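You operate a simulated robot arm through the tools that you are given. There is no shell and no other tool.

You are at the controls of a simulated robot arm. One attempt, no reset.

TASK
Wipe the smudge off the white arc in the blue fixture with the teal cloth.
Fine: close both latches first; put the cloth back; the arc stays in the fixture and the white stack stays as it is. What is to be rubbed or washed off counts as gone when no trace of it is left.

It is judged by the outcome, as a careful person would: the job done as asked, and still so three seconds after it is handed in. It fails if anything else is knocked over, pushed out of place, dropped, spilled or broken. Flat cloth is picked up by pressing the open fingertips on it (5 to 10 N) and closing them slowly along it; thin cloth reads only 2 to 8 mm in the jaws.

THE ROBOT
A 6-joint arm with a fingered hand, fixed in place. Base frame: the origin is at the foot of the arm, x ahead of it, y to its left, z up. Units: m, degrees, N and s.
It reaches about 1.346 m from its shoulder. Its first joint turns from -149.0 to 149.0 degrees. Payload 3.5 kg.
Tool frame: the origin (TCP) lies between the finger pads and is the grasp point; the fingertips stand 0.026 m ahead of it; z points along the fingers, y is the line along which they close. Largest opening 0.132 m; the body of the gripper starts 0.073 m behind the TCP. The gripper is a hand of 4 fingers: y runs from the thumb to the fingers, the wrist lies at [0, 0, -0.234] in the tool frame, and closing takes about 1.5 s.
Orientation is that of the tool frame in the base frame, as [roll, pitch, yaw] about the fixed x, y, z axes, in that order (R = Rz(yaw) Ry(pitch) Rx(roll)). With the fingers straight down and closing along the base's y, the tool's x points along the base's -x, its y along +y and its z along -z.

THE INTERFACE
- The arm moves only by the tool servo_tool. Its argument "steps" is a list of rows, each a list of 7 numbers: the turn, a rotation vector about the tool's x, y, z in degrees, then the shift along the tool's x, y, z in m, then the finger opening in m, from 0 to 0.132. In form: [[rx, ry, rz, tx, ty, tz, gripper], ...]. A call has 1 to 20 rows; each row is the pose to reach, as a shift and turn from the pose commanded when the call began, along the tool's axes at that moment. A row lasts 0.2 s, in which the tool goes at most 0.05 m and 8.6 degrees; a call with a longer step from one row to the next is refused whole, and so is a gripper value outside its range. A pose out of reach is approached as far as the arm can. The call stops where the force on the tool passes 40 N (or 10 N more than at its start, if that is more) or the arm is blocked; 0.2 s more then pass. The fingers move at their own pace (about 0.108 m/s each) and stop on an object; they squeeze with about 29 N. The grip force told is the motor's: it shows also when the fingers shut on nothing. Time passes only in rows, and 0.2 s behind the last, so rows that repeat a pose let the fingers close. It gives the time, the measured TCP pose, the force on the tool (base axes), the opening and the grip force at its end, in the units of the frame above (readings bear some noise), with the torque about the TCP (base axes, N m) and any sound that the robot's microphone picked up.
- Cameras (640 x 400 px; columns grow to the right, rows downward): "scene" is fixed at [0.3909, 0.4873, 1.5469]; the picture's right is [-0.88, -0.48, 0.00], its down [-0.27, 0.50, -0.82] and it looks along [0.39, -0.72, -0.57] (base axes); focal length 356 px, centre (320, 200). "wrist" rides on the gripper at [0.068, 0.002, -0.097] in the tool frame; the picture's right is [-0.03, 1.00, 0.00], its down [-0.82, -0.02, -0.58] and it looks along [-0.58, -0.01, 0.82] (tool axes); focal length 270 px, centre (320, 200). There is no depth. A picture from a camera that has moved, and an enlarged one, comes with that camera's place and axes in the base frame and with its lens. The place of the scene camera against the robot may be out by one fixed shift of up to 0.018 m in any direction.
- camera(camera): a new picture of that camera. No time passes.
- slide_trunk(by): slides the trunk up (or, below 0, down) by that many m; the arm rides with it, the base frame stays. It gives what a move gives, with no picture.
- set_grasp(shape): the hand has 4 fingers and takes this shape, open, in about a second: jaw (thumb against the fingers, like two jaws); tri (thumb and two fingers); tip (a fingertip pinch); poke (one finger out to press); point (the index stretched); flat (the hand flat); cup (the hand cupped); fist (a fist). The gripper value then closes the fingers along that shape, each until it touches; the sizes above hold for jaw. It gives what a move gives, with no picture.
- enlarge(camera, box): a new picture of the part [left, top, right, bottom] of that camera's present view, enlarged. No time passes.
- finish_job(): hands the job in; it is judged then, once.

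Nothing tells you positions but the pictures and the camera data. Unless the task says otherwise, let go and move clear before handing in.

The tools are called after "Emit:" by a JSON object that holds its "api" and its "payload". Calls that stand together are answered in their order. servo_tool: Moves the arm, as the interface text tells. Its arguments: {"type":"object","properties":{"steps":{"type":"array","items":{"type":"array","items":{"type":"number"}}}},"required":["steps"]} The other tools are called the same way: slide_trunk (by) slides the trunk up or down; set_grasp (shape) gives the hand a shape; camera (camera) takes a picture; enlarge (camera, box) takes an enlarged picture of a part of a camera's view; finish_job () hands the job in.

At the start:

```text
t: 0.0
tcp_pos: [0.474, -0.6288, 1.0258]
tcp_rot: [-180.0, 0.0, 179.9]
wrist_force: [0.6, 0.3, -0.2]
torque: [0.0, -0.03, -0.01]
gripper_width: 0.132
finger_force: 0.1
shape: jaw
trunk travel left (down, up): [-0.924, 0.046]
```

scene: 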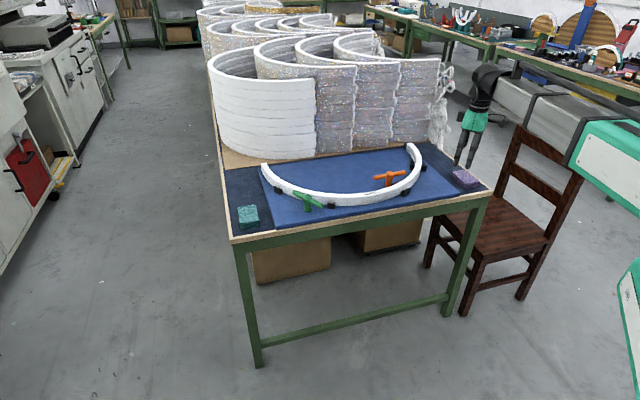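
wrist: 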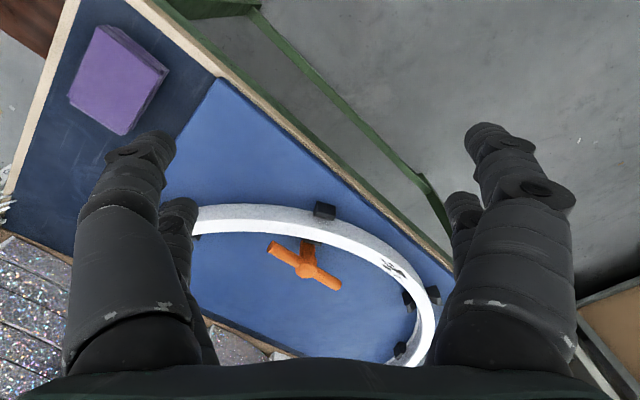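

I see a table with a blue fixture holding a white arc, two latches (green and orange), a teal cloth at the left corner and a purple one at the right. I will look closer first.

Emit:
{"api": "enlarge", "payload": {"camera": "scene", "box": [220, 130, 500, 250]}}

Emit:
{"api": "enlarge", "payload": {"camera": "scene", "box": [220, 160, 340, 240]}}

Emit:
{"api": "enlarge", "payload": {"camera": "scene", "box": [340, 135, 500, 235]}}

Emit:
{"api": "enlarge", "payload": {"camera": "wrist", "box": [180, 150, 480, 380]}}

```text
2.29 times, centred on (360, 190) of scene
camera zoom: at [0.3909, 0.4873, 1.5469], right [-0.88, -0.48, 0.0], down [-0.27, 0.5, -0.82], along [0.39, -0.72, -0.57], focal length 813 px, centre (229, 223)
```

zoom: 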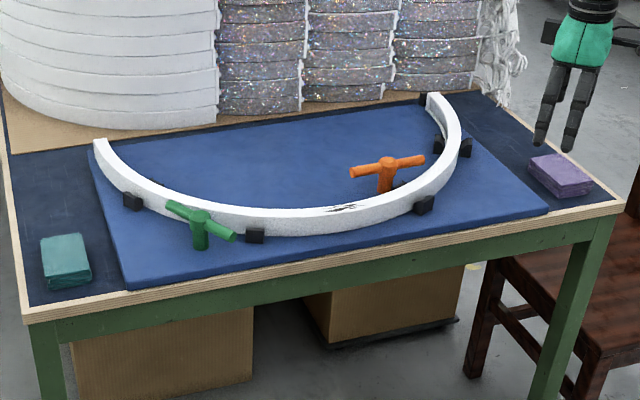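

```text
5.00 times, centred on (280, 200) of scene
camera zoom: at [0.3909, 0.4873, 1.5469], right [-0.88, -0.48, 0.0], down [-0.27, 0.5, -0.82], along [0.39, -0.72, -0.57], focal length 1779 px, centre (520, 200)
```

zoom: 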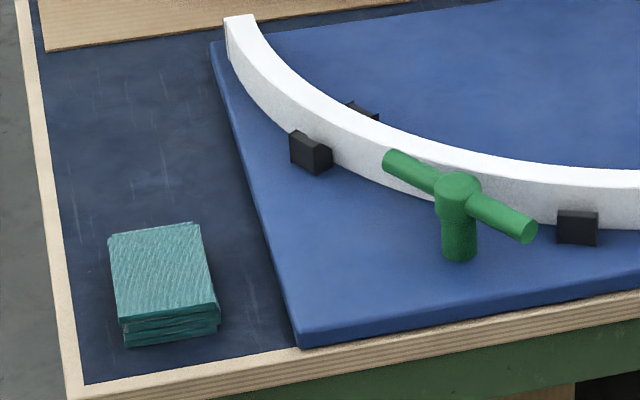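

```text
4.00 times, centred on (420, 185) of scene
camera zoom: at [0.3909, 0.4873, 1.5469], right [-0.88, -0.48, 0.0], down [-0.27, 0.5, -0.82], along [0.39, -0.72, -0.57], focal length 1423 px, centre (-80, 260)
```

zoom: 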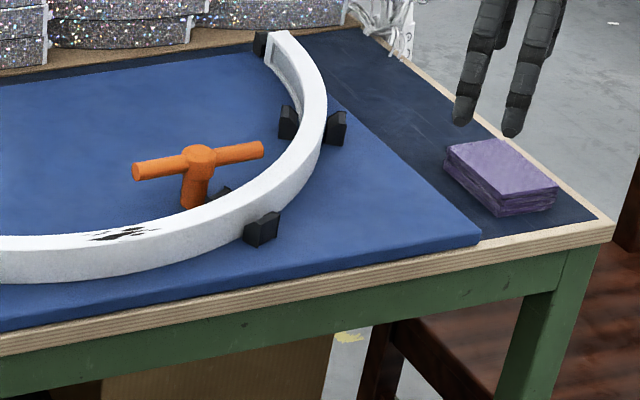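

```text
1.74 times, centred on (330, 265) of wrist
camera zoom: at [0.4046, -0.6264, 1.1227], right [0.03, 1.0, 0.0], down [0.82, -0.02, 0.58], along [0.58, -0.01, -0.82], focal length 470 px, centre (303, 87)
```

zoom: 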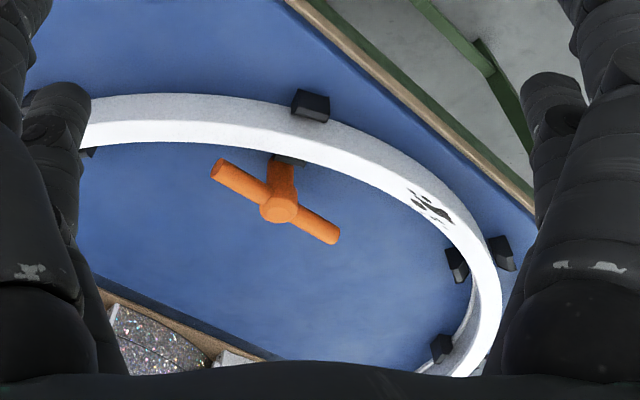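

The orange latch bar lies along the arc, so it is not across it; the green one may be partly over the arc. I will look closer at the smudge, latches and cloths.

Emit:
{"api": "enlarge", "payload": {"camera": "wrist", "box": [350, 230, 450, 370]}}

Emit:
{"api": "enlarge", "payload": {"camera": "scene", "box": [340, 175, 400, 215]}}

Emit:
{"api": "enlarge", "payload": {"camera": "scene", "box": [280, 180, 340, 220]}}

Emit:
{"api": "enlarge", "payload": {"camera": "scene", "box": [360, 155, 420, 195]}}

Emit:
{"api": "enlarge", "payload": {"camera": "scene", "box": [225, 195, 270, 235]}}

```text
2.86 times, centred on (400, 300) of wrist
camera zoom: at [0.4046, -0.6264, 1.1227], right [0.03, 1.0, 0.0], down [0.82, -0.02, 0.58], along [0.58, -0.01, -0.82], focal length 772 px, centre (91, -86)
```

zoom: 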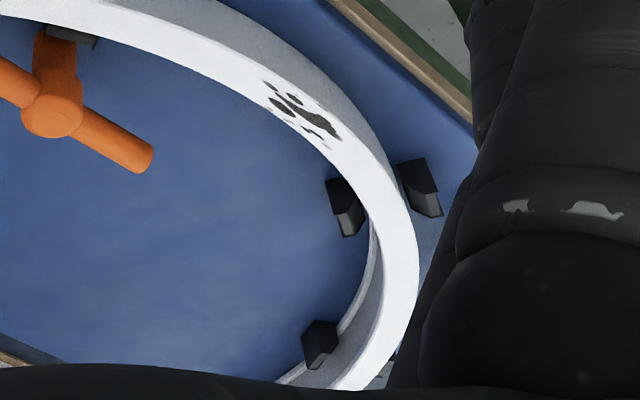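

```text
10.00 times, centred on (370, 195) of scene
camera zoom: at [0.3909, 0.4873, 1.5469], right [-0.88, -0.48, 0.0], down [-0.27, 0.5, -0.82], along [0.39, -0.72, -0.57], focal length 3558 px, centre (-180, 250)
```

zoom: 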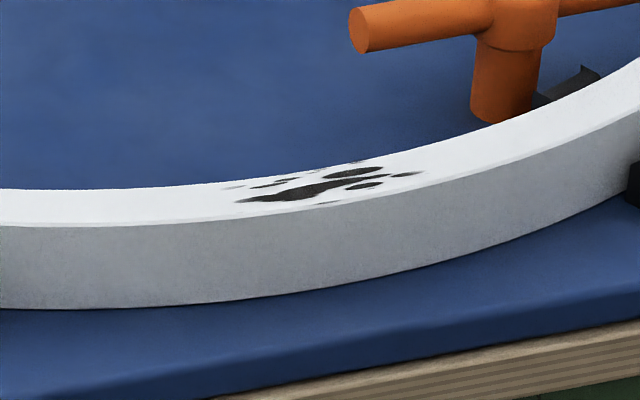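

```text
10.00 times, centred on (310, 200) of scene
camera zoom: at [0.3909, 0.4873, 1.5469], right [-0.88, -0.48, 0.0], down [-0.27, 0.5, -0.82], along [0.39, -0.72, -0.57], focal length 3558 px, centre (420, 200)
```

zoom: 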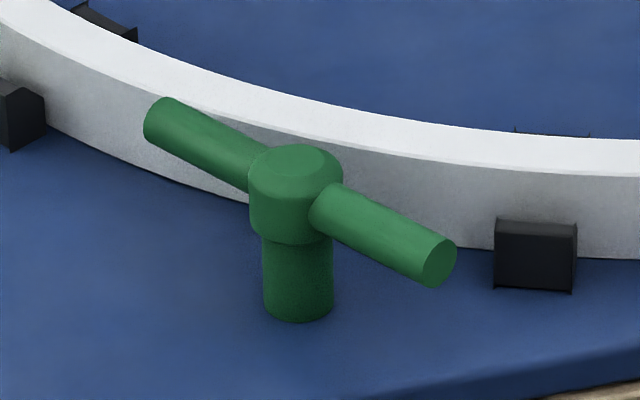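

```text
10.00 times, centred on (390, 175) of scene
camera zoom: at [0.3909, 0.4873, 1.5469], right [-0.88, -0.48, 0.0], down [-0.27, 0.5, -0.82], along [0.39, -0.72, -0.57], focal length 3558 px, centre (-380, 450)
```

zoom: 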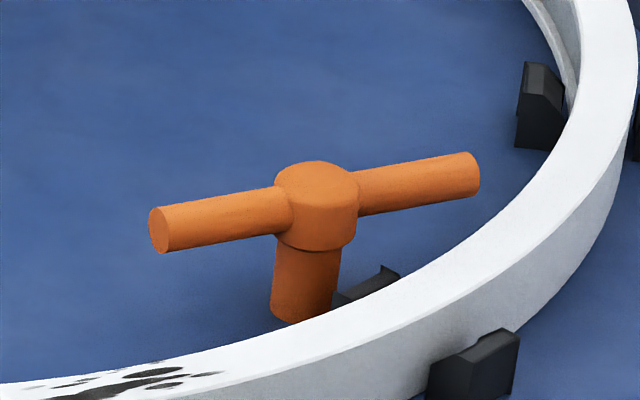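

```text
10.00 times, centred on (248, 215) of scene
camera zoom: at [0.3909, 0.4873, 1.5469], right [-0.88, -0.48, 0.0], down [-0.27, 0.5, -0.82], along [0.39, -0.72, -0.57], focal length 3558 px, centre (1045, 50)
```

zoom: 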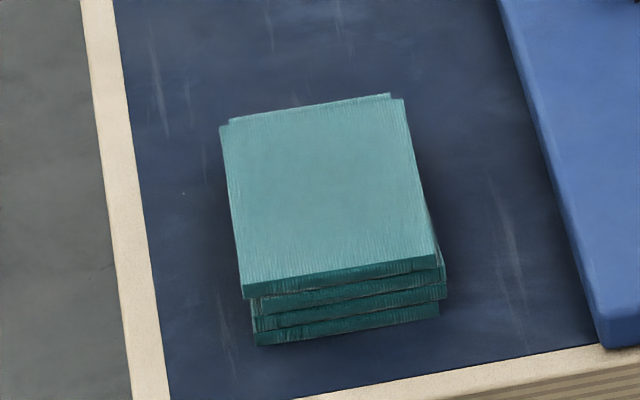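

Now I'll look at the hand itself to understand how its fingers are spread before choosing how to turn the latches.

Emit:
{"api": "enlarge", "payload": {"camera": "scene", "box": [430, 60, 530, 175]}}

Emit:
{"api": "camera", "payload": {"camera": "wrist"}}

```text
3.48 times, centred on (480, 118) of scene
camera zoom: at [0.3909, 0.4873, 1.5469], right [-0.88, -0.48, 0.0], down [-0.27, 0.5, -0.82], along [0.39, -0.72, -0.57], focal length 1237 px, centre (-236, 487)
```

zoom: 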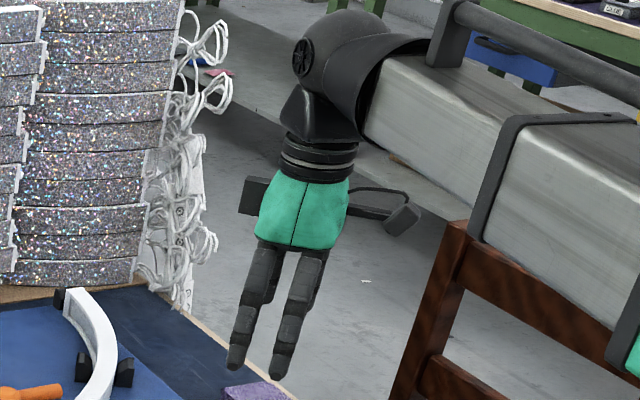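

```text
taken
camera wrist: at [0.4046, -0.6264, 1.1227], right [0.03, 1.0, 0.0], down [0.82, -0.02, 0.58], along [0.58, -0.01, -0.82], focal length 270 px, centre (320, 200)
```

wrist: 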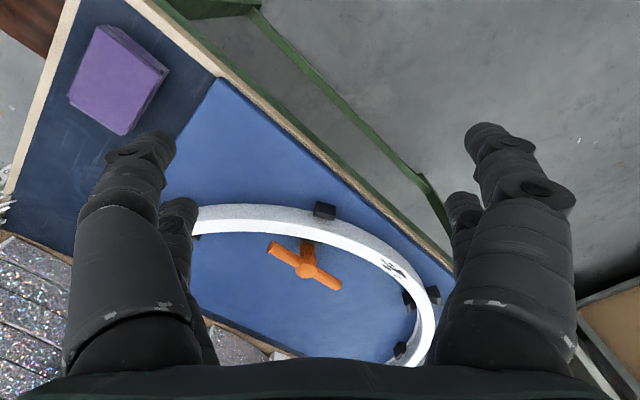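

The hand is a 2×2-finger jaw. I take the orange latch to be at about (0.71, -0.65), the green at (0.90, -0.37), the smudge at (0.73, -0.52, 0.846) and the teal pad at (1.06, -0.24). I will move above the fixture for a top look.

Emit:
{"api": "servo_tool", "payload": {"steps": [[0, 0, 0, -0.04, 0.02, -0.01, 0.132], [0, 0, 0, -0.08, 0.04, -0.02, 0.132], [0, 0, 0, -0.12, 0.06, -0.02, 0.132], [0, 0, 0, -0.15, 0.09, -0.02, 0.132], [0, 0, 0, -0.176, 0.11, -0.02, 0.132], [0, 0, 0, -0.176, 0.11, -0.02, 0.132]]}}

Emit:
{"api": "camera", "payload": {"camera": "wrist"}}

Emit:
{"api": "camera", "payload": {"camera": "scene"}}

```text
t: 1.4
tcp_pos: [0.651, -0.5202, 1.026]
tcp_rot: [180.0, 0.0, 179.9]
wrist_force: [-0.8, -0.6, 0.0]
torque: [-0.04, -0.03, 0.03]
gripper_width: 0.132
finger_force: 0.1
shape: jaw
out of reach, approached as far as the arm can: row 1, 2, 3, 4, 5, 6
trunk travel left (down, up): [-0.924, 0.046]
```

```text
taken
camera wrist: at [0.5807, -0.5173, 1.1227], right [0.03, 1.0, 0.0], down [0.82, -0.02, 0.58], along [0.58, -0.02, -0.82], focal length 270 px, centre (320, 200)
```

wrist: 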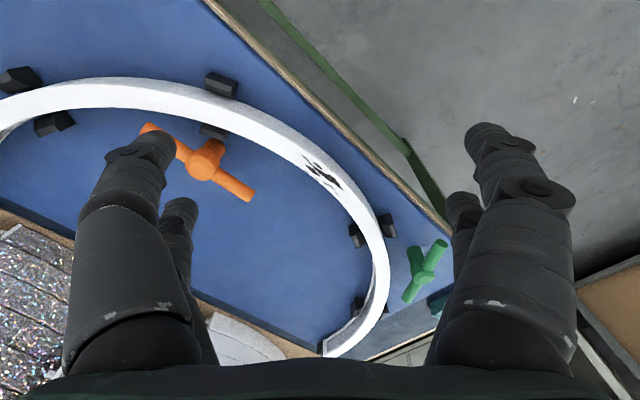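

```text
taken
```

scene: 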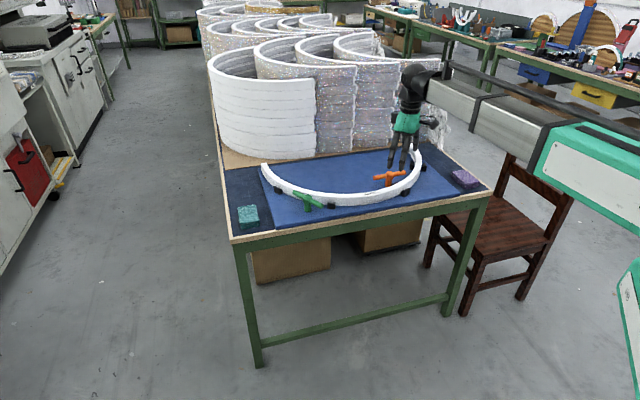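

The report says the upward part was out of reach, so height may need the trunk slide. I'll enlarge the latches in this view.

Emit:
{"api": "enlarge", "payload": {"camera": "wrist", "box": [120, 60, 320, 220]}}

Emit:
{"api": "enlarge", "payload": {"camera": "wrist", "box": [300, 180, 460, 340]}}

Emit:
{"api": "servo_tool", "payload": {"steps": [[0, 0, 0, 0, 0, 0.02, 0.132], [0, 0, 0, 0, 0, 0.02, 0.132]]}}

```text
2.50 times, centred on (220, 140) of wrist
camera zoom: at [0.5807, -0.5173, 1.1227], right [0.03, 1.0, 0.0], down [0.82, -0.02, 0.58], along [0.58, -0.02, -0.82], focal length 676 px, centre (570, 350)
```

zoom: 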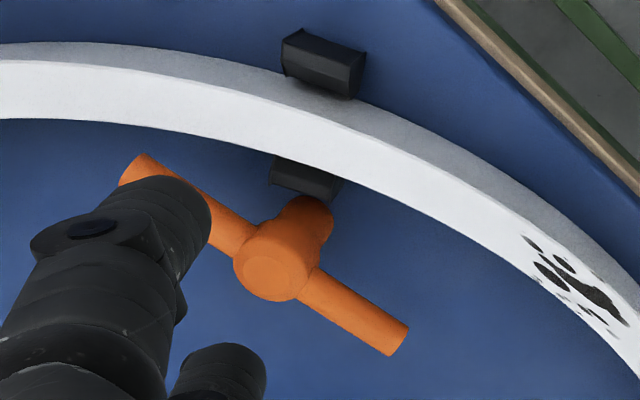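

```text
2.50 times, centred on (380, 260) of wrist
camera zoom: at [0.5807, -0.5173, 1.1227], right [0.03, 1.0, 0.0], down [0.82, -0.02, 0.58], along [0.58, -0.02, -0.82], focal length 676 px, centre (170, 50)
```

zoom: 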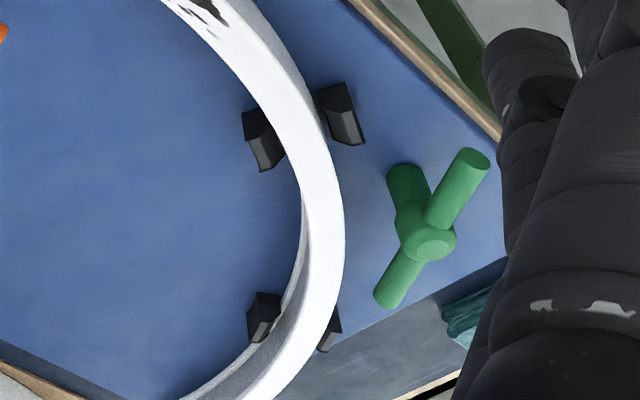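

```text
t: 2.0
tcp_pos: [0.6498, -0.5213, 1.0268]
tcp_rot: [-180.0, 0.0, 179.9]
wrist_force: [-0.1, 0.8, -0.2]
torque: [0.0, 0.02, 0.0]
gripper_width: 0.132
finger_force: 0.0
shape: jaw
out of reach, approached as far as the arm can: row 1, 2
trunk travel left (down, up): [-0.924, 0.046]
```

Height only changes with the trunk, so I'll move horizontally with the servo and vertically with the trunk. Next I put the jaw over the free arm of the orange latch (the arm away from the arc), turned to straddle the bar.

Emit:
{"api": "servo_tool", "payload": {"steps": [[0, 0, -7.7, -0.016, -0.0166, 0, 0.11], [0, 0, -15.4, -0.033, -0.033, 0, 0.09], [0, 0, -23.1, -0.049, -0.05, 0, 0.07], [0, 0, -30.8, -0.065, -0.066, 0, 0.05], [0, 0, -38.5, -0.082, -0.083, 0, 0.045], [0, 0, -46.2, -0.098, -0.0995, 0, 0.045], [0, 0, -46.2, -0.098, -0.0995, 0, 0.045]]}}

Emit:
{"api": "camera", "payload": {"camera": "wrist"}}

Emit:
{"api": "enlarge", "payload": {"camera": "scene", "box": [340, 60, 500, 200]}}

```text
t: 3.6
tcp_pos: [0.7466, -0.6046, 1.025]
tcp_rot: [-179.9, -0.2, -138.4]
wrist_force: [1.1, 0.5, 0.6]
torque: [-0.01, -0.07, -0.01]
gripper_width: 0.0452
finger_force: 0.0
shape: jaw
out of reach, approached as far as the arm can: row 6, 7
trunk travel left (down, up): [-0.924, 0.046]
```

```text
taken
camera wrist: at [0.6929, -0.6478, 1.1229], right [-0.64, 0.76, 0.0], down [0.63, 0.53, 0.57], along [0.44, 0.37, -0.82], focal length 270 px, centre (320, 200)
```

wrist: 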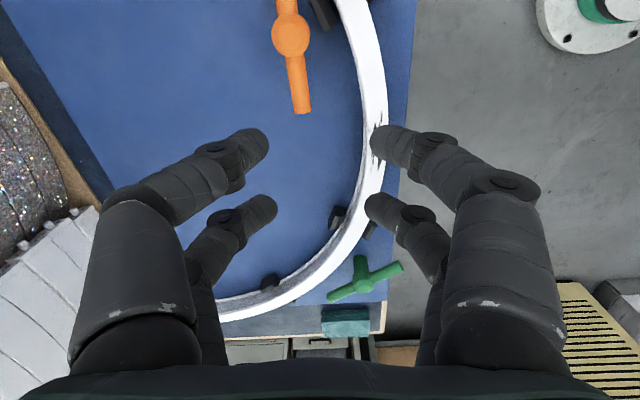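

```text
2.86 times, centred on (420, 130) of scene
camera zoom: at [0.3909, 0.4873, 1.5469], right [-0.88, -0.48, 0.0], down [-0.27, 0.5, -0.82], along [0.39, -0.72, -0.57], focal length 1016 px, centre (34, 400)
```

zoom: 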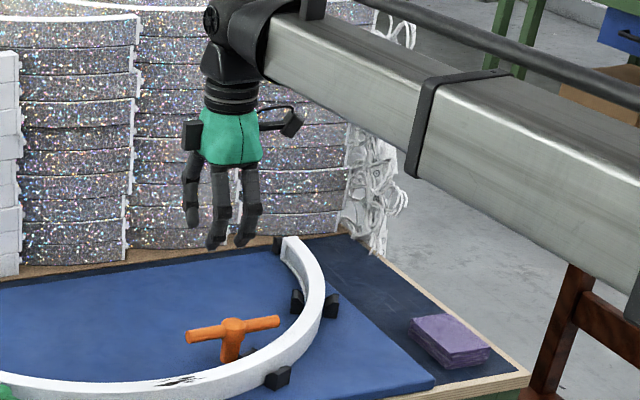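

The wrist seems near its turning limit here (41.7° instead of 46°). I'll back the yaw off a little and check how the commanded pose is treated.

Emit:
{"api": "servo_tool", "payload": {"steps": [[0, 0, 3, 0, 0, 0, 0.05], [0, 0, 6, 0, 0, 0, 0.05], [0, 0, 6, 0, 0, 0, 0.05]]}}

```text
t: 4.4
tcp_pos: [0.7466, -0.6049, 1.0264]
tcp_rot: [-180.0, -0.2, -144.4]
wrist_force: [0.1, -0.2, -0.1]
torque: [-0.02, -0.01, 0.02]
gripper_width: 0.0495
finger_force: 0.0
shape: jaw
trunk travel left (down, up): [-0.924, 0.046]
```

The commanded pose is clipped to what was reached, so relative moves are reliable. I now shift over the free arm of the orange latch and lower the trunk to just above it.

Emit:
{"api": "servo_tool", "payload": {"steps": [[0, 0, 0, 0.0075, -0.0163, 0, 0.05], [0, 0, 0, 0.0075, -0.0163, 0, 0.05]]}}

Emit:
{"api": "slide_trunk", "payload": {"by": -0.115}}

Emit:
{"api": "camera", "payload": {"camera": "wrist"}}

Emit:
{"api": "enlarge", "payload": {"camera": "scene", "box": [340, 90, 460, 210]}}

```text
t: 5.0
tcp_pos: [0.7503, -0.6218, 1.0255]
tcp_rot: [-180.0, -0.2, -144.4]
wrist_force: [-0.3, 0.5, 0.2]
torque: [0.03, -0.02, 0.01]
gripper_width: 0.0497
finger_force: 0.0
shape: jaw
trunk travel left (down, up): [-0.924, 0.046]
```

```text
t: 6.5
tcp_pos: [0.7509, -0.6214, 0.9096]
tcp_rot: [-179.9, -0.1, -144.4]
wrist_force: [-0.4, 0.5, -0.9]
torque: [-0.01, 0.01, -0.04]
gripper_width: 0.0497
finger_force: 0.1
shape: jaw
trunk travel left (down, up): [-0.809, 0.161]
```

```text
taken
camera wrist: at [0.6929, -0.6592, 1.008], right [-0.56, 0.83, 0.0], down [0.68, 0.46, 0.57], along [0.48, 0.32, -0.82], focal length 270 px, centre (320, 200)
```

wrist: 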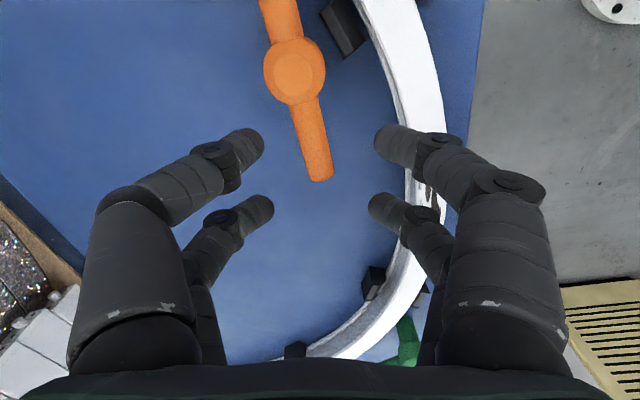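

```text
3.33 times, centred on (400, 150) of scene
camera zoom: at [0.3909, 0.4873, 1.5469], right [-0.88, -0.48, 0.0], down [-0.27, 0.5, -0.82], along [0.39, -0.72, -0.57], focal length 1186 px, centre (53, 367)
```

zoom: 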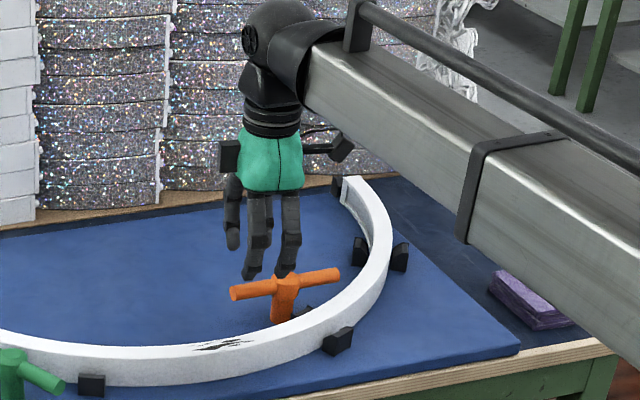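

The latch bar sits between the finger pairs about as expected, 4 mm off centre. I'll centre, lower so that the fingertips straddle the bar, and narrow the opening.

Emit:
{"api": "servo_tool", "payload": {"steps": [[0, 0, 0, 0, -0.005, 0, 0.05], [0, 0, 0, 0, -0.005, 0, 0.05]]}}

Emit:
{"api": "slide_trunk", "payload": {"by": -0.042}}

Emit:
{"api": "camera", "payload": {"camera": "wrist"}}

Emit:
{"api": "enlarge", "payload": {"camera": "scene", "box": [350, 120, 440, 210]}}

```text
t: 7.1
tcp_pos: [0.7543, -0.6272, 0.9102]
tcp_rot: [-180.0, -0.2, -144.5]
wrist_force: [0.1, -0.1, -0.5]
torque: [-0.02, 0.02, -0.01]
gripper_width: 0.0497
finger_force: 0.0
shape: jaw
trunk travel left (down, up): [-0.809, 0.161]
```

```text
t: 7.9
tcp_pos: [0.7539, -0.6261, 0.8671]
tcp_rot: [-179.9, -0.2, -144.6]
wrist_force: [0.4, -0.2, -0.6]
torque: [0.03, 0.02, 0.01]
gripper_width: 0.0496
finger_force: 0.0
shape: jaw
trunk travel left (down, up): [-0.767, 0.203]
```

```text
taken
camera wrist: at [0.6963, -0.6639, 0.966], right [-0.56, 0.83, 0.0], down [0.68, 0.46, 0.57], along [0.48, 0.32, -0.82], focal length 270 px, centre (320, 200)
```

wrist: 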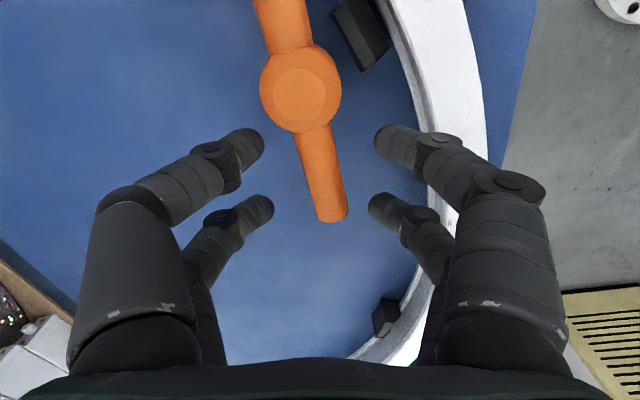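

```text
4.44 times, centred on (395, 165) of scene
camera zoom: at [0.3909, 0.4873, 1.5469], right [-0.88, -0.48, 0.0], down [-0.27, 0.5, -0.82], along [0.39, -0.72, -0.57], focal length 1581 px, centre (-13, 356)
```

zoom: 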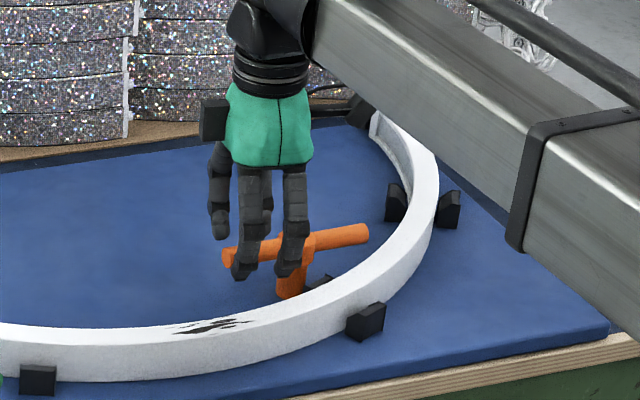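

The fingertips are on both sides of the orange bar and below its axis, clear of the arc. I now narrow the jaw and turn it clockwise about the hub, the first 32°.

Emit:
{"api": "servo_tool", "payload": {"steps": [[0, 0, 0, 0, 0, 0, 0.036], [0, 0, 4, -0.0004, -0.003, 0, 0.036], [0, 0, 8, -0.0007, -0.0059, 0, 0.036], [0, 0, 12, -0.0007, -0.0089, 0, 0.036], [0, 0, 16, -0.0006, -0.0119, 0, 0.036], [0, 0, 20, -0.0002, -0.0148, 0, 0.036], [0, 0, 24, 0.0004, -0.0178, 0, 0.036], [0, 0, 28, 0.0012, -0.0207, 0, 0.036], [0, 0, 32, 0.0021, -0.0235, 0, 0.036]]}}

Emit:
{"api": "camera", "payload": {"camera": "wrist"}}

Emit:
{"api": "enlarge", "payload": {"camera": "scene", "box": [350, 120, 440, 210]}}

```text
t: 9.9
tcp_pos: [0.7657, -0.6467, 0.8687]
tcp_rot: [-179.8, -0.2, -176.5]
wrist_force: [-0.4, 0.6, 0.2]
torque: [-0.01, -0.01, 0.01]
gripper_width: 0.0364
finger_force: 0.1
shape: jaw
trunk travel left (down, up): [-0.767, 0.203]
```

```text
taken
camera wrist: at [0.6968, -0.6487, 0.9659], right [-0.04, 1.0, 0.0], down [0.82, 0.03, 0.58], along [0.58, 0.02, -0.82], focal length 270 px, centre (320, 200)
```

wrist: 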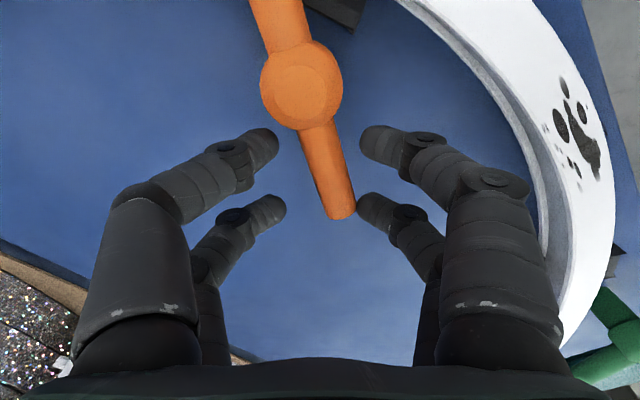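

```text
4.44 times, centred on (395, 165) of scene
camera zoom: at [0.3909, 0.4873, 1.5469], right [-0.88, -0.48, 0.0], down [-0.27, 0.5, -0.82], along [0.39, -0.72, -0.57], focal length 1581 px, centre (-13, 356)
```

zoom: 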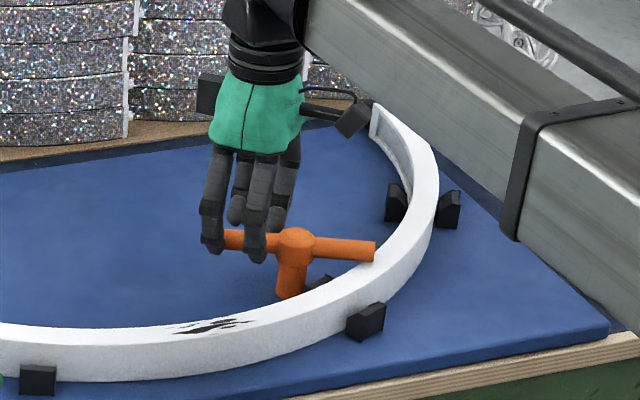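

The bar follows the jaw easily with hardly any force. I continue the turn another 36°.

Emit:
{"api": "servo_tool", "payload": {"steps": [[0, 0, 4, -0.0004, -0.003, 0, 0.036], [0, 0, 8, -0.0007, -0.0059, 0, 0.036], [0, 0, 12, -0.0007, -0.0089, 0, 0.036], [0, 0, 16, -0.0006, -0.0119, 0, 0.036], [0, 0, 20, -0.0002, -0.0148, 0, 0.036], [0, 0, 24, 0.0004, -0.0178, 0, 0.036], [0, 0, 28, 0.0012, -0.0207, 0, 0.036], [0, 0, 32, 0.0021, -0.0235, 0, 0.036], [0, 0, 36, 0.0033, -0.0262, 0, 0.036]]}}

Emit:
{"api": "camera", "payload": {"camera": "wrist"}}

Emit:
{"api": "enlarge", "payload": {"camera": "scene", "box": [350, 120, 440, 210]}}

```text
t: 11.9
tcp_pos: [0.7642, -0.674, 0.8682]
tcp_rot: [-179.9, 0.1, 147.3]
wrist_force: [-0.6, 0.1, -0.7]
torque: [0.04, 0.01, -0.03]
gripper_width: 0.0365
finger_force: 0.1
shape: jaw
trunk travel left (down, up): [-0.767, 0.203]
```

```text
taken
camera wrist: at [0.7063, -0.6349, 0.9658], right [0.56, 0.83, 0.0], down [0.68, -0.46, 0.58], along [0.48, -0.33, -0.82], focal length 270 px, centre (320, 200)
```

wrist: 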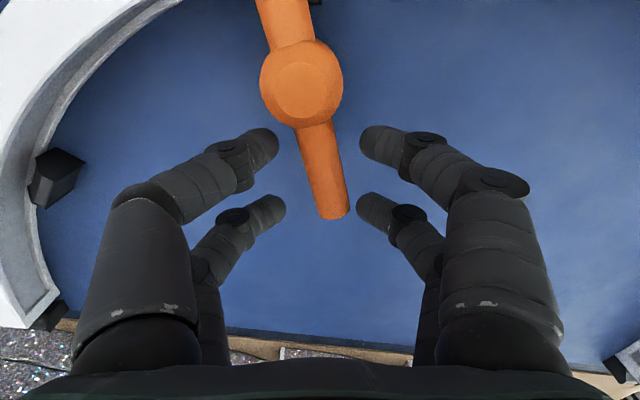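

```text
4.44 times, centred on (395, 165) of scene
camera zoom: at [0.3909, 0.4873, 1.5469], right [-0.88, -0.48, 0.0], down [-0.27, 0.5, -0.82], along [0.39, -0.72, -0.57], focal length 1581 px, centre (-13, 356)
```

zoom: 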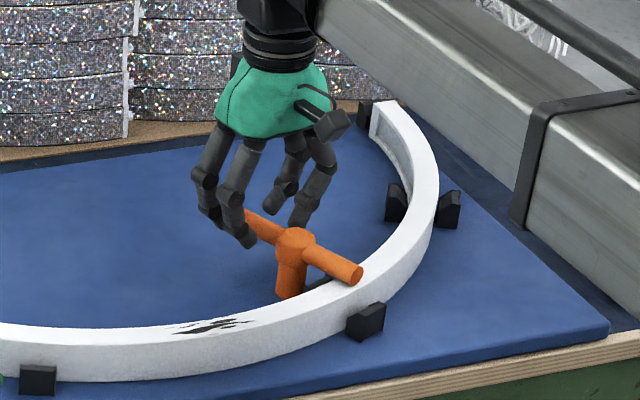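

The orange bar now lies over the arc, close to square across it. I continue slowly to feel for an end stop.

Emit:
{"api": "servo_tool", "payload": {"steps": [[0, 0, 3, -0.0003, -0.0022, 0, 0.036], [0, 0, 6, -0.0006, -0.0044, 0, 0.036], [0, 0, 9, -0.0007, -0.0067, 0, 0.036], [0, 0, 9, -0.0007, -0.0067, 0, 0.036]]}}

Emit:
{"api": "camera", "payload": {"camera": "wrist"}}

Emit:
{"api": "enlarge", "payload": {"camera": "scene", "box": [350, 120, 440, 210]}}

```text
t: 12.9
tcp_pos: [0.7613, -0.6797, 0.869]
tcp_rot: [-179.8, 0.0, 138.4]
wrist_force: [1.8, 2.0, 0.0]
torque: [0.02, -0.02, 0.04]
gripper_width: 0.0373
finger_force: 0.1
shape: jaw
trunk travel left (down, up): [-0.767, 0.203]
```

```text
taken
camera wrist: at [0.7107, -0.6324, 0.9657], right [0.68, 0.73, 0.0], down [0.6, -0.55, 0.58], along [0.42, -0.4, -0.82], focal length 270 px, centre (320, 200)
```

wrist: 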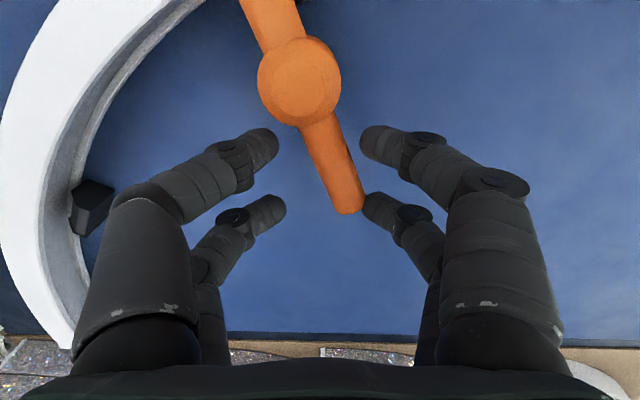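

```text
4.44 times, centred on (395, 165) of scene
camera zoom: at [0.3909, 0.4873, 1.5469], right [-0.88, -0.48, 0.0], down [-0.27, 0.5, -0.82], along [0.39, -0.72, -0.57], focal length 1581 px, centre (-13, 356)
```

zoom: 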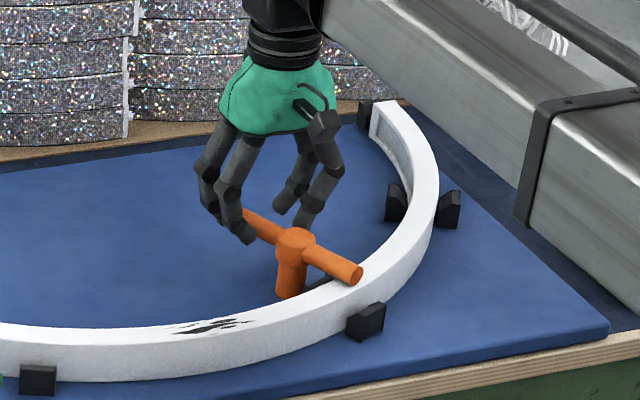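

The bar has stopped moving while the jaw went on, with about 3 N on the fingers, which looks like the end stop. I push slightly more to be sure.

Emit:
{"api": "servo_tool", "payload": {"steps": [[0, 0, 2, -0.0002, -0.0015, 0, 0.036], [0, 0, 4, -0.0004, -0.0035, 0, 0.036], [0, 0, 6, -0.0006, -0.0055, 0, 0.036], [0, 0, 6, -0.0006, -0.0055, 0, 0.036]]}}

Emit:
{"api": "camera", "payload": {"camera": "wrist"}}

Emit:
{"api": "enlarge", "payload": {"camera": "scene", "box": [350, 120, 440, 210]}}

```text
t: 13.9
tcp_pos: [0.7596, -0.6855, 0.869]
tcp_rot: [-179.8, -0.1, 132.5]
wrist_force: [3.1, 0.2, -0.3]
torque: [0.0, -0.04, 0.0]
gripper_width: 0.0373
finger_force: 0.0
shape: jaw
trunk travel left (down, up): [-0.767, 0.203]
```

```text
taken
camera wrist: at [0.7125, -0.6317, 0.9656], right [0.75, 0.66, 0.0], down [0.54, -0.61, 0.58], along [0.38, -0.44, -0.82], focal length 270 px, centre (320, 200)
```

wrist: 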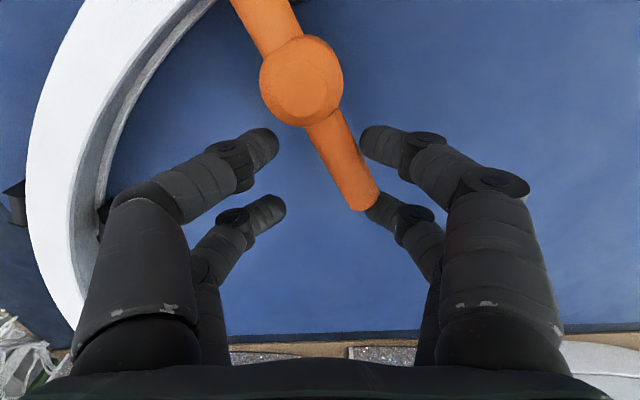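

```text
4.44 times, centred on (395, 165) of scene
camera zoom: at [0.3909, 0.4873, 1.5469], right [-0.88, -0.48, 0.0], down [-0.27, 0.5, -0.82], along [0.39, -0.72, -0.57], focal length 1581 px, centre (-13, 356)
```

zoom: 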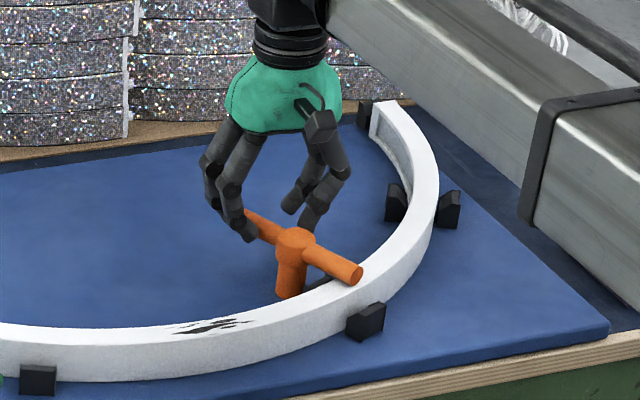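

The orange latch is against its stop, across the arc. I back the jaw off, raise the trunk, and go toward the green latch.

Emit:
{"api": "servo_tool", "payload": {"steps": [[0, 0, -4, 0.0003, 0.003, 0, 0.04], [0, 0, -8, 0.0008, 0.006, 0, 0.05], [0, 0, -8, 0.0008, 0.006, 0, 0.05]]}}

Emit:
{"api": "slide_trunk", "payload": {"by": 0.1}}

Emit:
{"api": "enlarge", "payload": {"camera": "scene", "box": [350, 120, 440, 210]}}

```text
t: 14.7
tcp_pos: [0.7621, -0.6795, 0.8689]
tcp_rot: [-179.8, 0.0, 140.6]
wrist_force: [-0.3, -0.5, 0.2]
torque: [0.02, 0.02, -0.05]
gripper_width: 0.0497
finger_force: 0.1
shape: jaw
trunk travel left (down, up): [-0.767, 0.203]
```

```text
t: 16.0
tcp_pos: [0.7627, -0.6789, 0.9686]
tcp_rot: [-179.8, 0.0, 140.5]
wrist_force: [0.0, 0.4, -0.2]
torque: [0.01, 0.01, 0.02]
gripper_width: 0.05
finger_force: 0.2
shape: jaw
trunk travel left (down, up): [-0.867, 0.103]
```

```text
4.44 times, centred on (395, 165) of scene
camera zoom: at [0.3909, 0.4873, 1.5469], right [-0.88, -0.48, 0.0], down [-0.27, 0.5, -0.82], along [0.39, -0.72, -0.57], focal length 1581 px, centre (-13, 356)
```

zoom: 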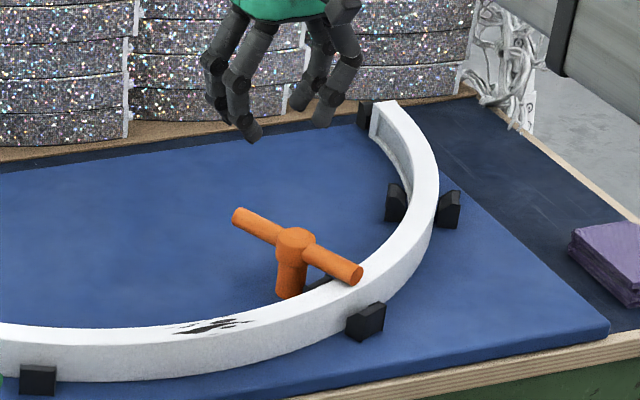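

Orange is closed. Next I move over the green latch's outer arm with the jaw turned to match its bar.

Emit:
{"api": "servo_tool", "payload": {"steps": [[0, 0, -3.4, 0.0153, 0.0382, 0, 0.05], [0, 0, -6.8, 0.0306, 0.0765, 0, 0.05], [0, 0, -10.1, 0.046, 0.1147, 0, 0.05], [0, 0, -13.5, 0.0613, 0.153, 0, 0.05], [0, 0, -16.9, 0.0766, 0.1912, 0, 0.05], [0, 0, -20.2, 0.092, 0.2294, 0, 0.05], [0, 0, -23.6, 0.1073, 0.2677, 0, 0.05], [0, 0, -27, 0.1226, 0.3059, 0, 0.05], [0, 0, -27, 0.1226, 0.3059, 0, 0.05]]}}

Emit:
{"api": "camera", "payload": {"camera": "wrist"}}

Emit:
{"api": "enlarge", "payload": {"camera": "scene", "box": [240, 110, 370, 230]}}

```text
t: 18.0
tcp_pos: [0.8652, -0.3664, 0.9696]
tcp_rot: [-179.8, -0.1, 167.7]
wrist_force: [-0.1, -0.3, 0.3]
torque: [0.0, -0.01, -0.02]
gripper_width: 0.0497
finger_force: 0.0
shape: jaw
out of reach, approached as far as the arm can: row 8, 9
trunk travel left (down, up): [-0.867, 0.103]
```

```text
taken
camera wrist: at [0.7971, -0.3494, 1.0659], right [0.24, 0.97, 0.0], down [0.79, -0.19, 0.58], along [0.56, -0.14, -0.82], focal length 270 px, centre (320, 200)
```

wrist: 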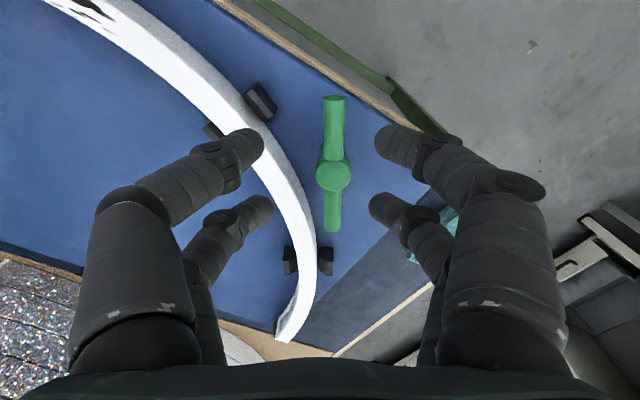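

```text
3.33 times, centred on (305, 170) of scene
camera zoom: at [0.3909, 0.4873, 1.5469], right [-0.88, -0.48, 0.0], down [-0.27, 0.5, -0.82], along [0.39, -0.72, -0.57], focal length 1186 px, centre (370, 300)
```

zoom: 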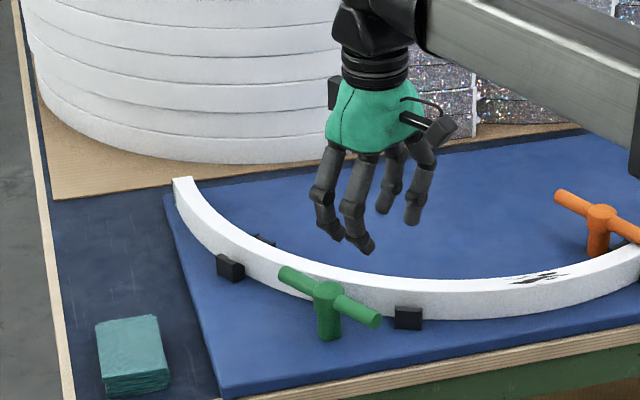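

The yaw is right at the wrist's limit but matches the bar, and turning clockwise goes away from that limit. I shift 12 mm sideways and lower part way to check.

Emit:
{"api": "servo_tool", "payload": {"steps": [[0, 0, 0.5, -0.009, 0.012, 0, 0.05], [0, 0, 0.5, -0.009, 0.012, 0, 0.05]]}}

Emit:
{"api": "slide_trunk", "payload": {"by": -0.06}}

Emit:
{"api": "camera", "payload": {"camera": "wrist"}}

Emit:
{"api": "enlarge", "payload": {"camera": "scene", "box": [240, 110, 370, 230]}}

```text
t: 18.6
tcp_pos: [0.8749, -0.3573, 0.9688]
tcp_rot: [-179.9, 0.0, 167.0]
wrist_force: [0.0, 0.2, 0.2]
torque: [-0.03, 0.01, 0.01]
gripper_width: 0.0498
finger_force: 0.0
shape: jaw
trunk travel left (down, up): [-0.867, 0.103]
```

```text
t: 19.6
tcp_pos: [0.8755, -0.3556, 0.9085]
tcp_rot: [-179.8, -0.1, 167.0]
wrist_force: [0.3, -0.8, 0.7]
torque: [0.01, 0.01, 0.0]
gripper_width: 0.0497
finger_force: 0.0
shape: jaw
trunk travel left (down, up): [-0.807, 0.163]
```

```text
taken
camera wrist: at [0.8074, -0.3389, 1.0059], right [0.25, 0.97, 0.0], down [0.79, -0.2, 0.58], along [0.56, -0.15, -0.82], focal length 270 px, centre (320, 200)
```

wrist: 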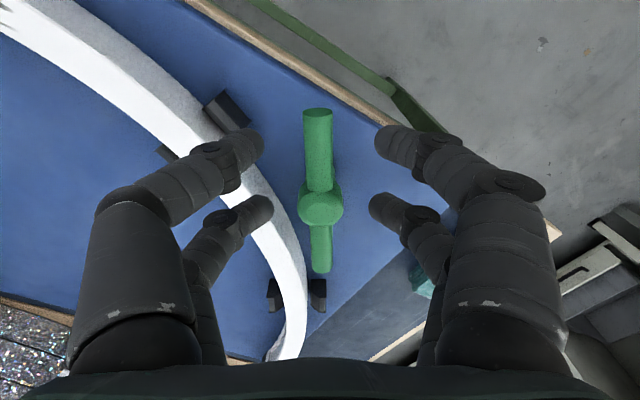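

```text
3.33 times, centred on (305, 170) of scene
camera zoom: at [0.3909, 0.4873, 1.5469], right [-0.88, -0.48, 0.0], down [-0.27, 0.5, -0.82], along [0.39, -0.72, -0.57], focal length 1186 px, centre (370, 300)
```

zoom: 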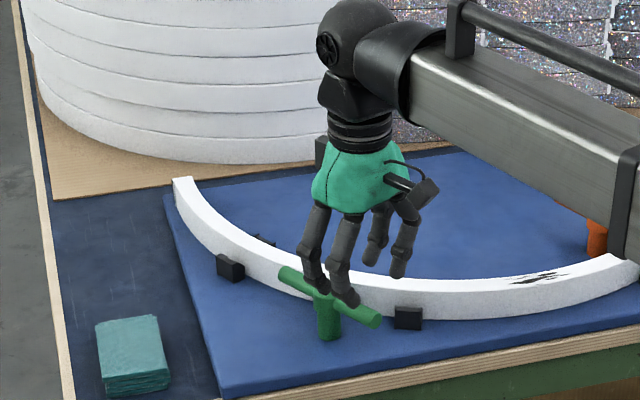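

The bar is centred in the jaw. I shift 5 mm away from the hub and lower so the tips straddle the bar.

Emit:
{"api": "servo_tool", "payload": {"steps": [[0, 0, 0, 0.005, 0, 0, 0.05], [0, 0, 0, 0.005, 0, 0, 0.05]]}}

Emit:
{"api": "slide_trunk", "payload": {"by": -0.041}}

Emit:
{"api": "camera", "payload": {"camera": "wrist"}}

Emit:
{"api": "enlarge", "payload": {"camera": "scene", "box": [260, 140, 360, 230]}}

```text
t: 20.2
tcp_pos: [0.8687, -0.3568, 0.9092]
tcp_rot: [-179.8, -0.1, 166.9]
wrist_force: [-0.8, 0.0, -1.0]
torque: [-0.01, 0.01, -0.01]
gripper_width: 0.0499
finger_force: 0.3
shape: jaw
trunk travel left (down, up): [-0.807, 0.163]
```

```text
t: 21.1
tcp_pos: [0.869, -0.3564, 0.868]
tcp_rot: [-179.8, 0.0, 167.0]
wrist_force: [-0.7, -0.7, 0.3]
torque: [0.0, 0.03, -0.02]
gripper_width: 0.05
finger_force: 0.1
shape: jaw
trunk travel left (down, up): [-0.766, 0.204]
```

```text
taken
camera wrist: at [0.8025, -0.3379, 0.9649], right [0.25, 0.97, 0.0], down [0.79, -0.2, 0.58], along [0.56, -0.15, -0.82], focal length 270 px, centre (320, 200)
```

wrist: 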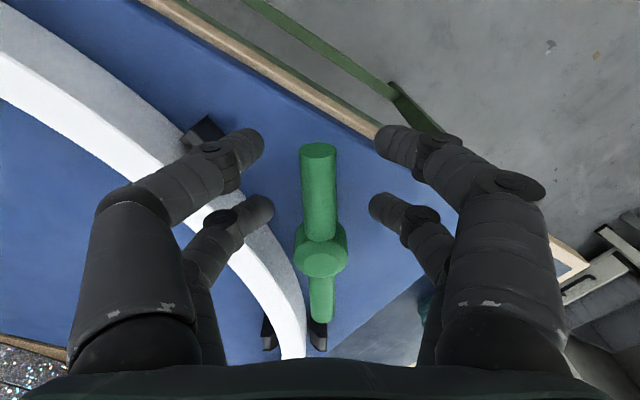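

```text
4.44 times, centred on (310, 185) of scene
camera zoom: at [0.3909, 0.4873, 1.5469], right [-0.88, -0.48, 0.0], down [-0.27, 0.5, -0.82], along [0.39, -0.72, -0.57], focal length 1581 px, centre (364, 267)
```

zoom: 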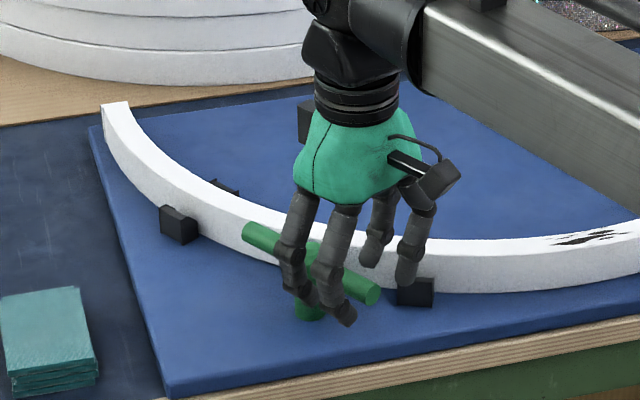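

The jaw straddles the green outer arm with no contact force. I narrow it and turn clockwise about the green hub.

Emit:
{"api": "servo_tool", "payload": {"steps": [[0, 0, 0, 0, 0, 0, 0.036], [0, 0, 4, -0.0001, 0.003, 0, 0.036], [0, 0, 8, -0.0004, 0.006, 0, 0.036], [0, 0, 12, -0.0009, 0.0089, 0, 0.036], [0, 0, 16, -0.0017, 0.0119, 0, 0.036], [0, 0, 20, -0.0026, 0.0147, 0, 0.036], [0, 0, 24, -0.0037, 0.0175, 0, 0.036], [0, 0, 28, -0.005, 0.0202, 0, 0.036], [0, 0, 32, -0.0065, 0.0228, 0, 0.036]]}}

Emit:
{"api": "camera", "payload": {"camera": "wrist"}}

Emit:
{"api": "enlarge", "payload": {"camera": "scene", "box": [260, 140, 360, 230]}}

```text
t: 23.1
tcp_pos: [0.88, -0.3357, 0.8662]
tcp_rot: [-179.8, -0.1, 134.9]
wrist_force: [0.8, -0.5, -0.2]
torque: [-0.03, 0.0, -0.02]
gripper_width: 0.0363
finger_force: 0.0
shape: jaw
trunk travel left (down, up): [-0.766, 0.204]
```

```text
taken
camera wrist: at [0.8332, -0.2844, 0.9647], right [0.73, 0.69, 0.0], down [0.56, -0.59, 0.58], along [0.4, -0.42, -0.82], focal length 270 px, centre (320, 200)
```

wrist: 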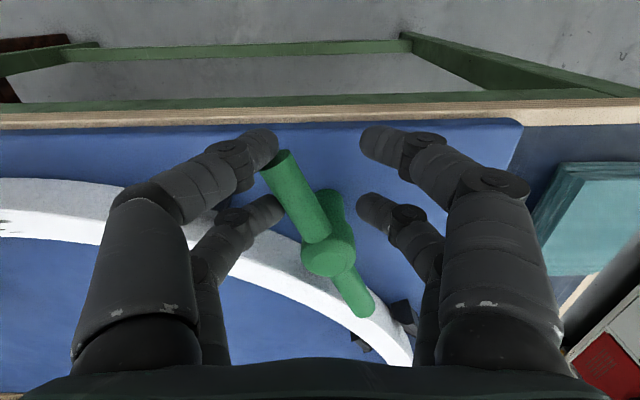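

```text
4.44 times, centred on (310, 185) of scene
camera zoom: at [0.3909, 0.4873, 1.5469], right [-0.88, -0.48, 0.0], down [-0.27, 0.5, -0.82], along [0.39, -0.72, -0.57], focal length 1581 px, centre (364, 267)
```

zoom: 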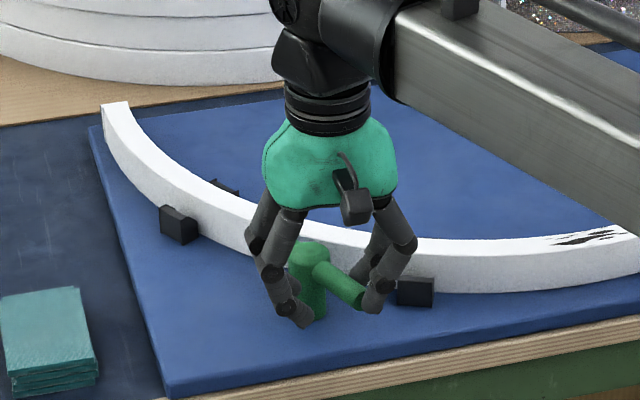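

The jaw took up its slack and has started to move the bar. I continue the turn.

Emit:
{"api": "servo_tool", "payload": {"steps": [[0, 0, 4, -0.0001, 0.003, 0, 0.036], [0, 0, 8, -0.0004, 0.006, 0, 0.036], [0, 0, 12, -0.0009, 0.0089, 0, 0.036], [0, 0, 16, -0.0017, 0.0119, 0, 0.036], [0, 0, 20, -0.0026, 0.0147, 0, 0.036], [0, 0, 24, -0.0037, 0.0175, 0, 0.036], [0, 0, 28, -0.005, 0.0202, 0, 0.036], [0, 0, 32, -0.0065, 0.0228, 0, 0.036]]}}

Emit:
{"api": "camera", "payload": {"camera": "wrist"}}

Emit:
{"api": "enlarge", "payload": {"camera": "scene", "box": [260, 140, 360, 230]}}

```text
t: 24.9
tcp_pos: [0.9015, -0.3232, 0.8664]
tcp_rot: [-179.7, 0.0, 102.9]
wrist_force: [-1.2, 0.4, 0.9]
torque: [0.06, 0.02, 0.0]
gripper_width: 0.0363
finger_force: 0.0
shape: jaw
trunk travel left (down, up): [-0.766, 0.204]
```

```text
taken
camera wrist: at [0.8872, -0.2559, 0.9646], right [0.98, 0.2, 0.0], down [0.16, -0.8, 0.58], along [0.11, -0.57, -0.81], focal length 270 px, centre (320, 200)
```

wrist: 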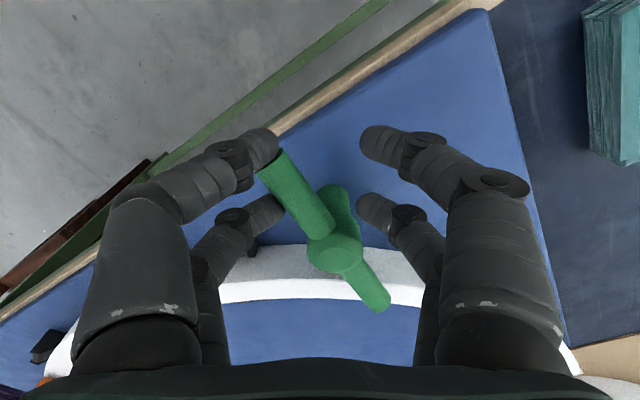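

```text
4.44 times, centred on (310, 185) of scene
camera zoom: at [0.3909, 0.4873, 1.5469], right [-0.88, -0.48, 0.0], down [-0.27, 0.5, -0.82], along [0.39, -0.72, -0.57], focal length 1581 px, centre (364, 267)
```

zoom: 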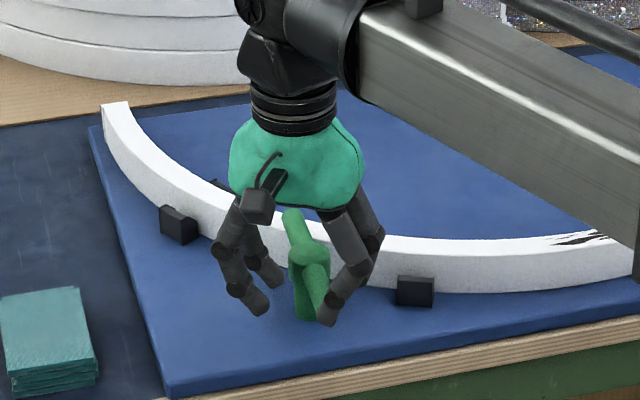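

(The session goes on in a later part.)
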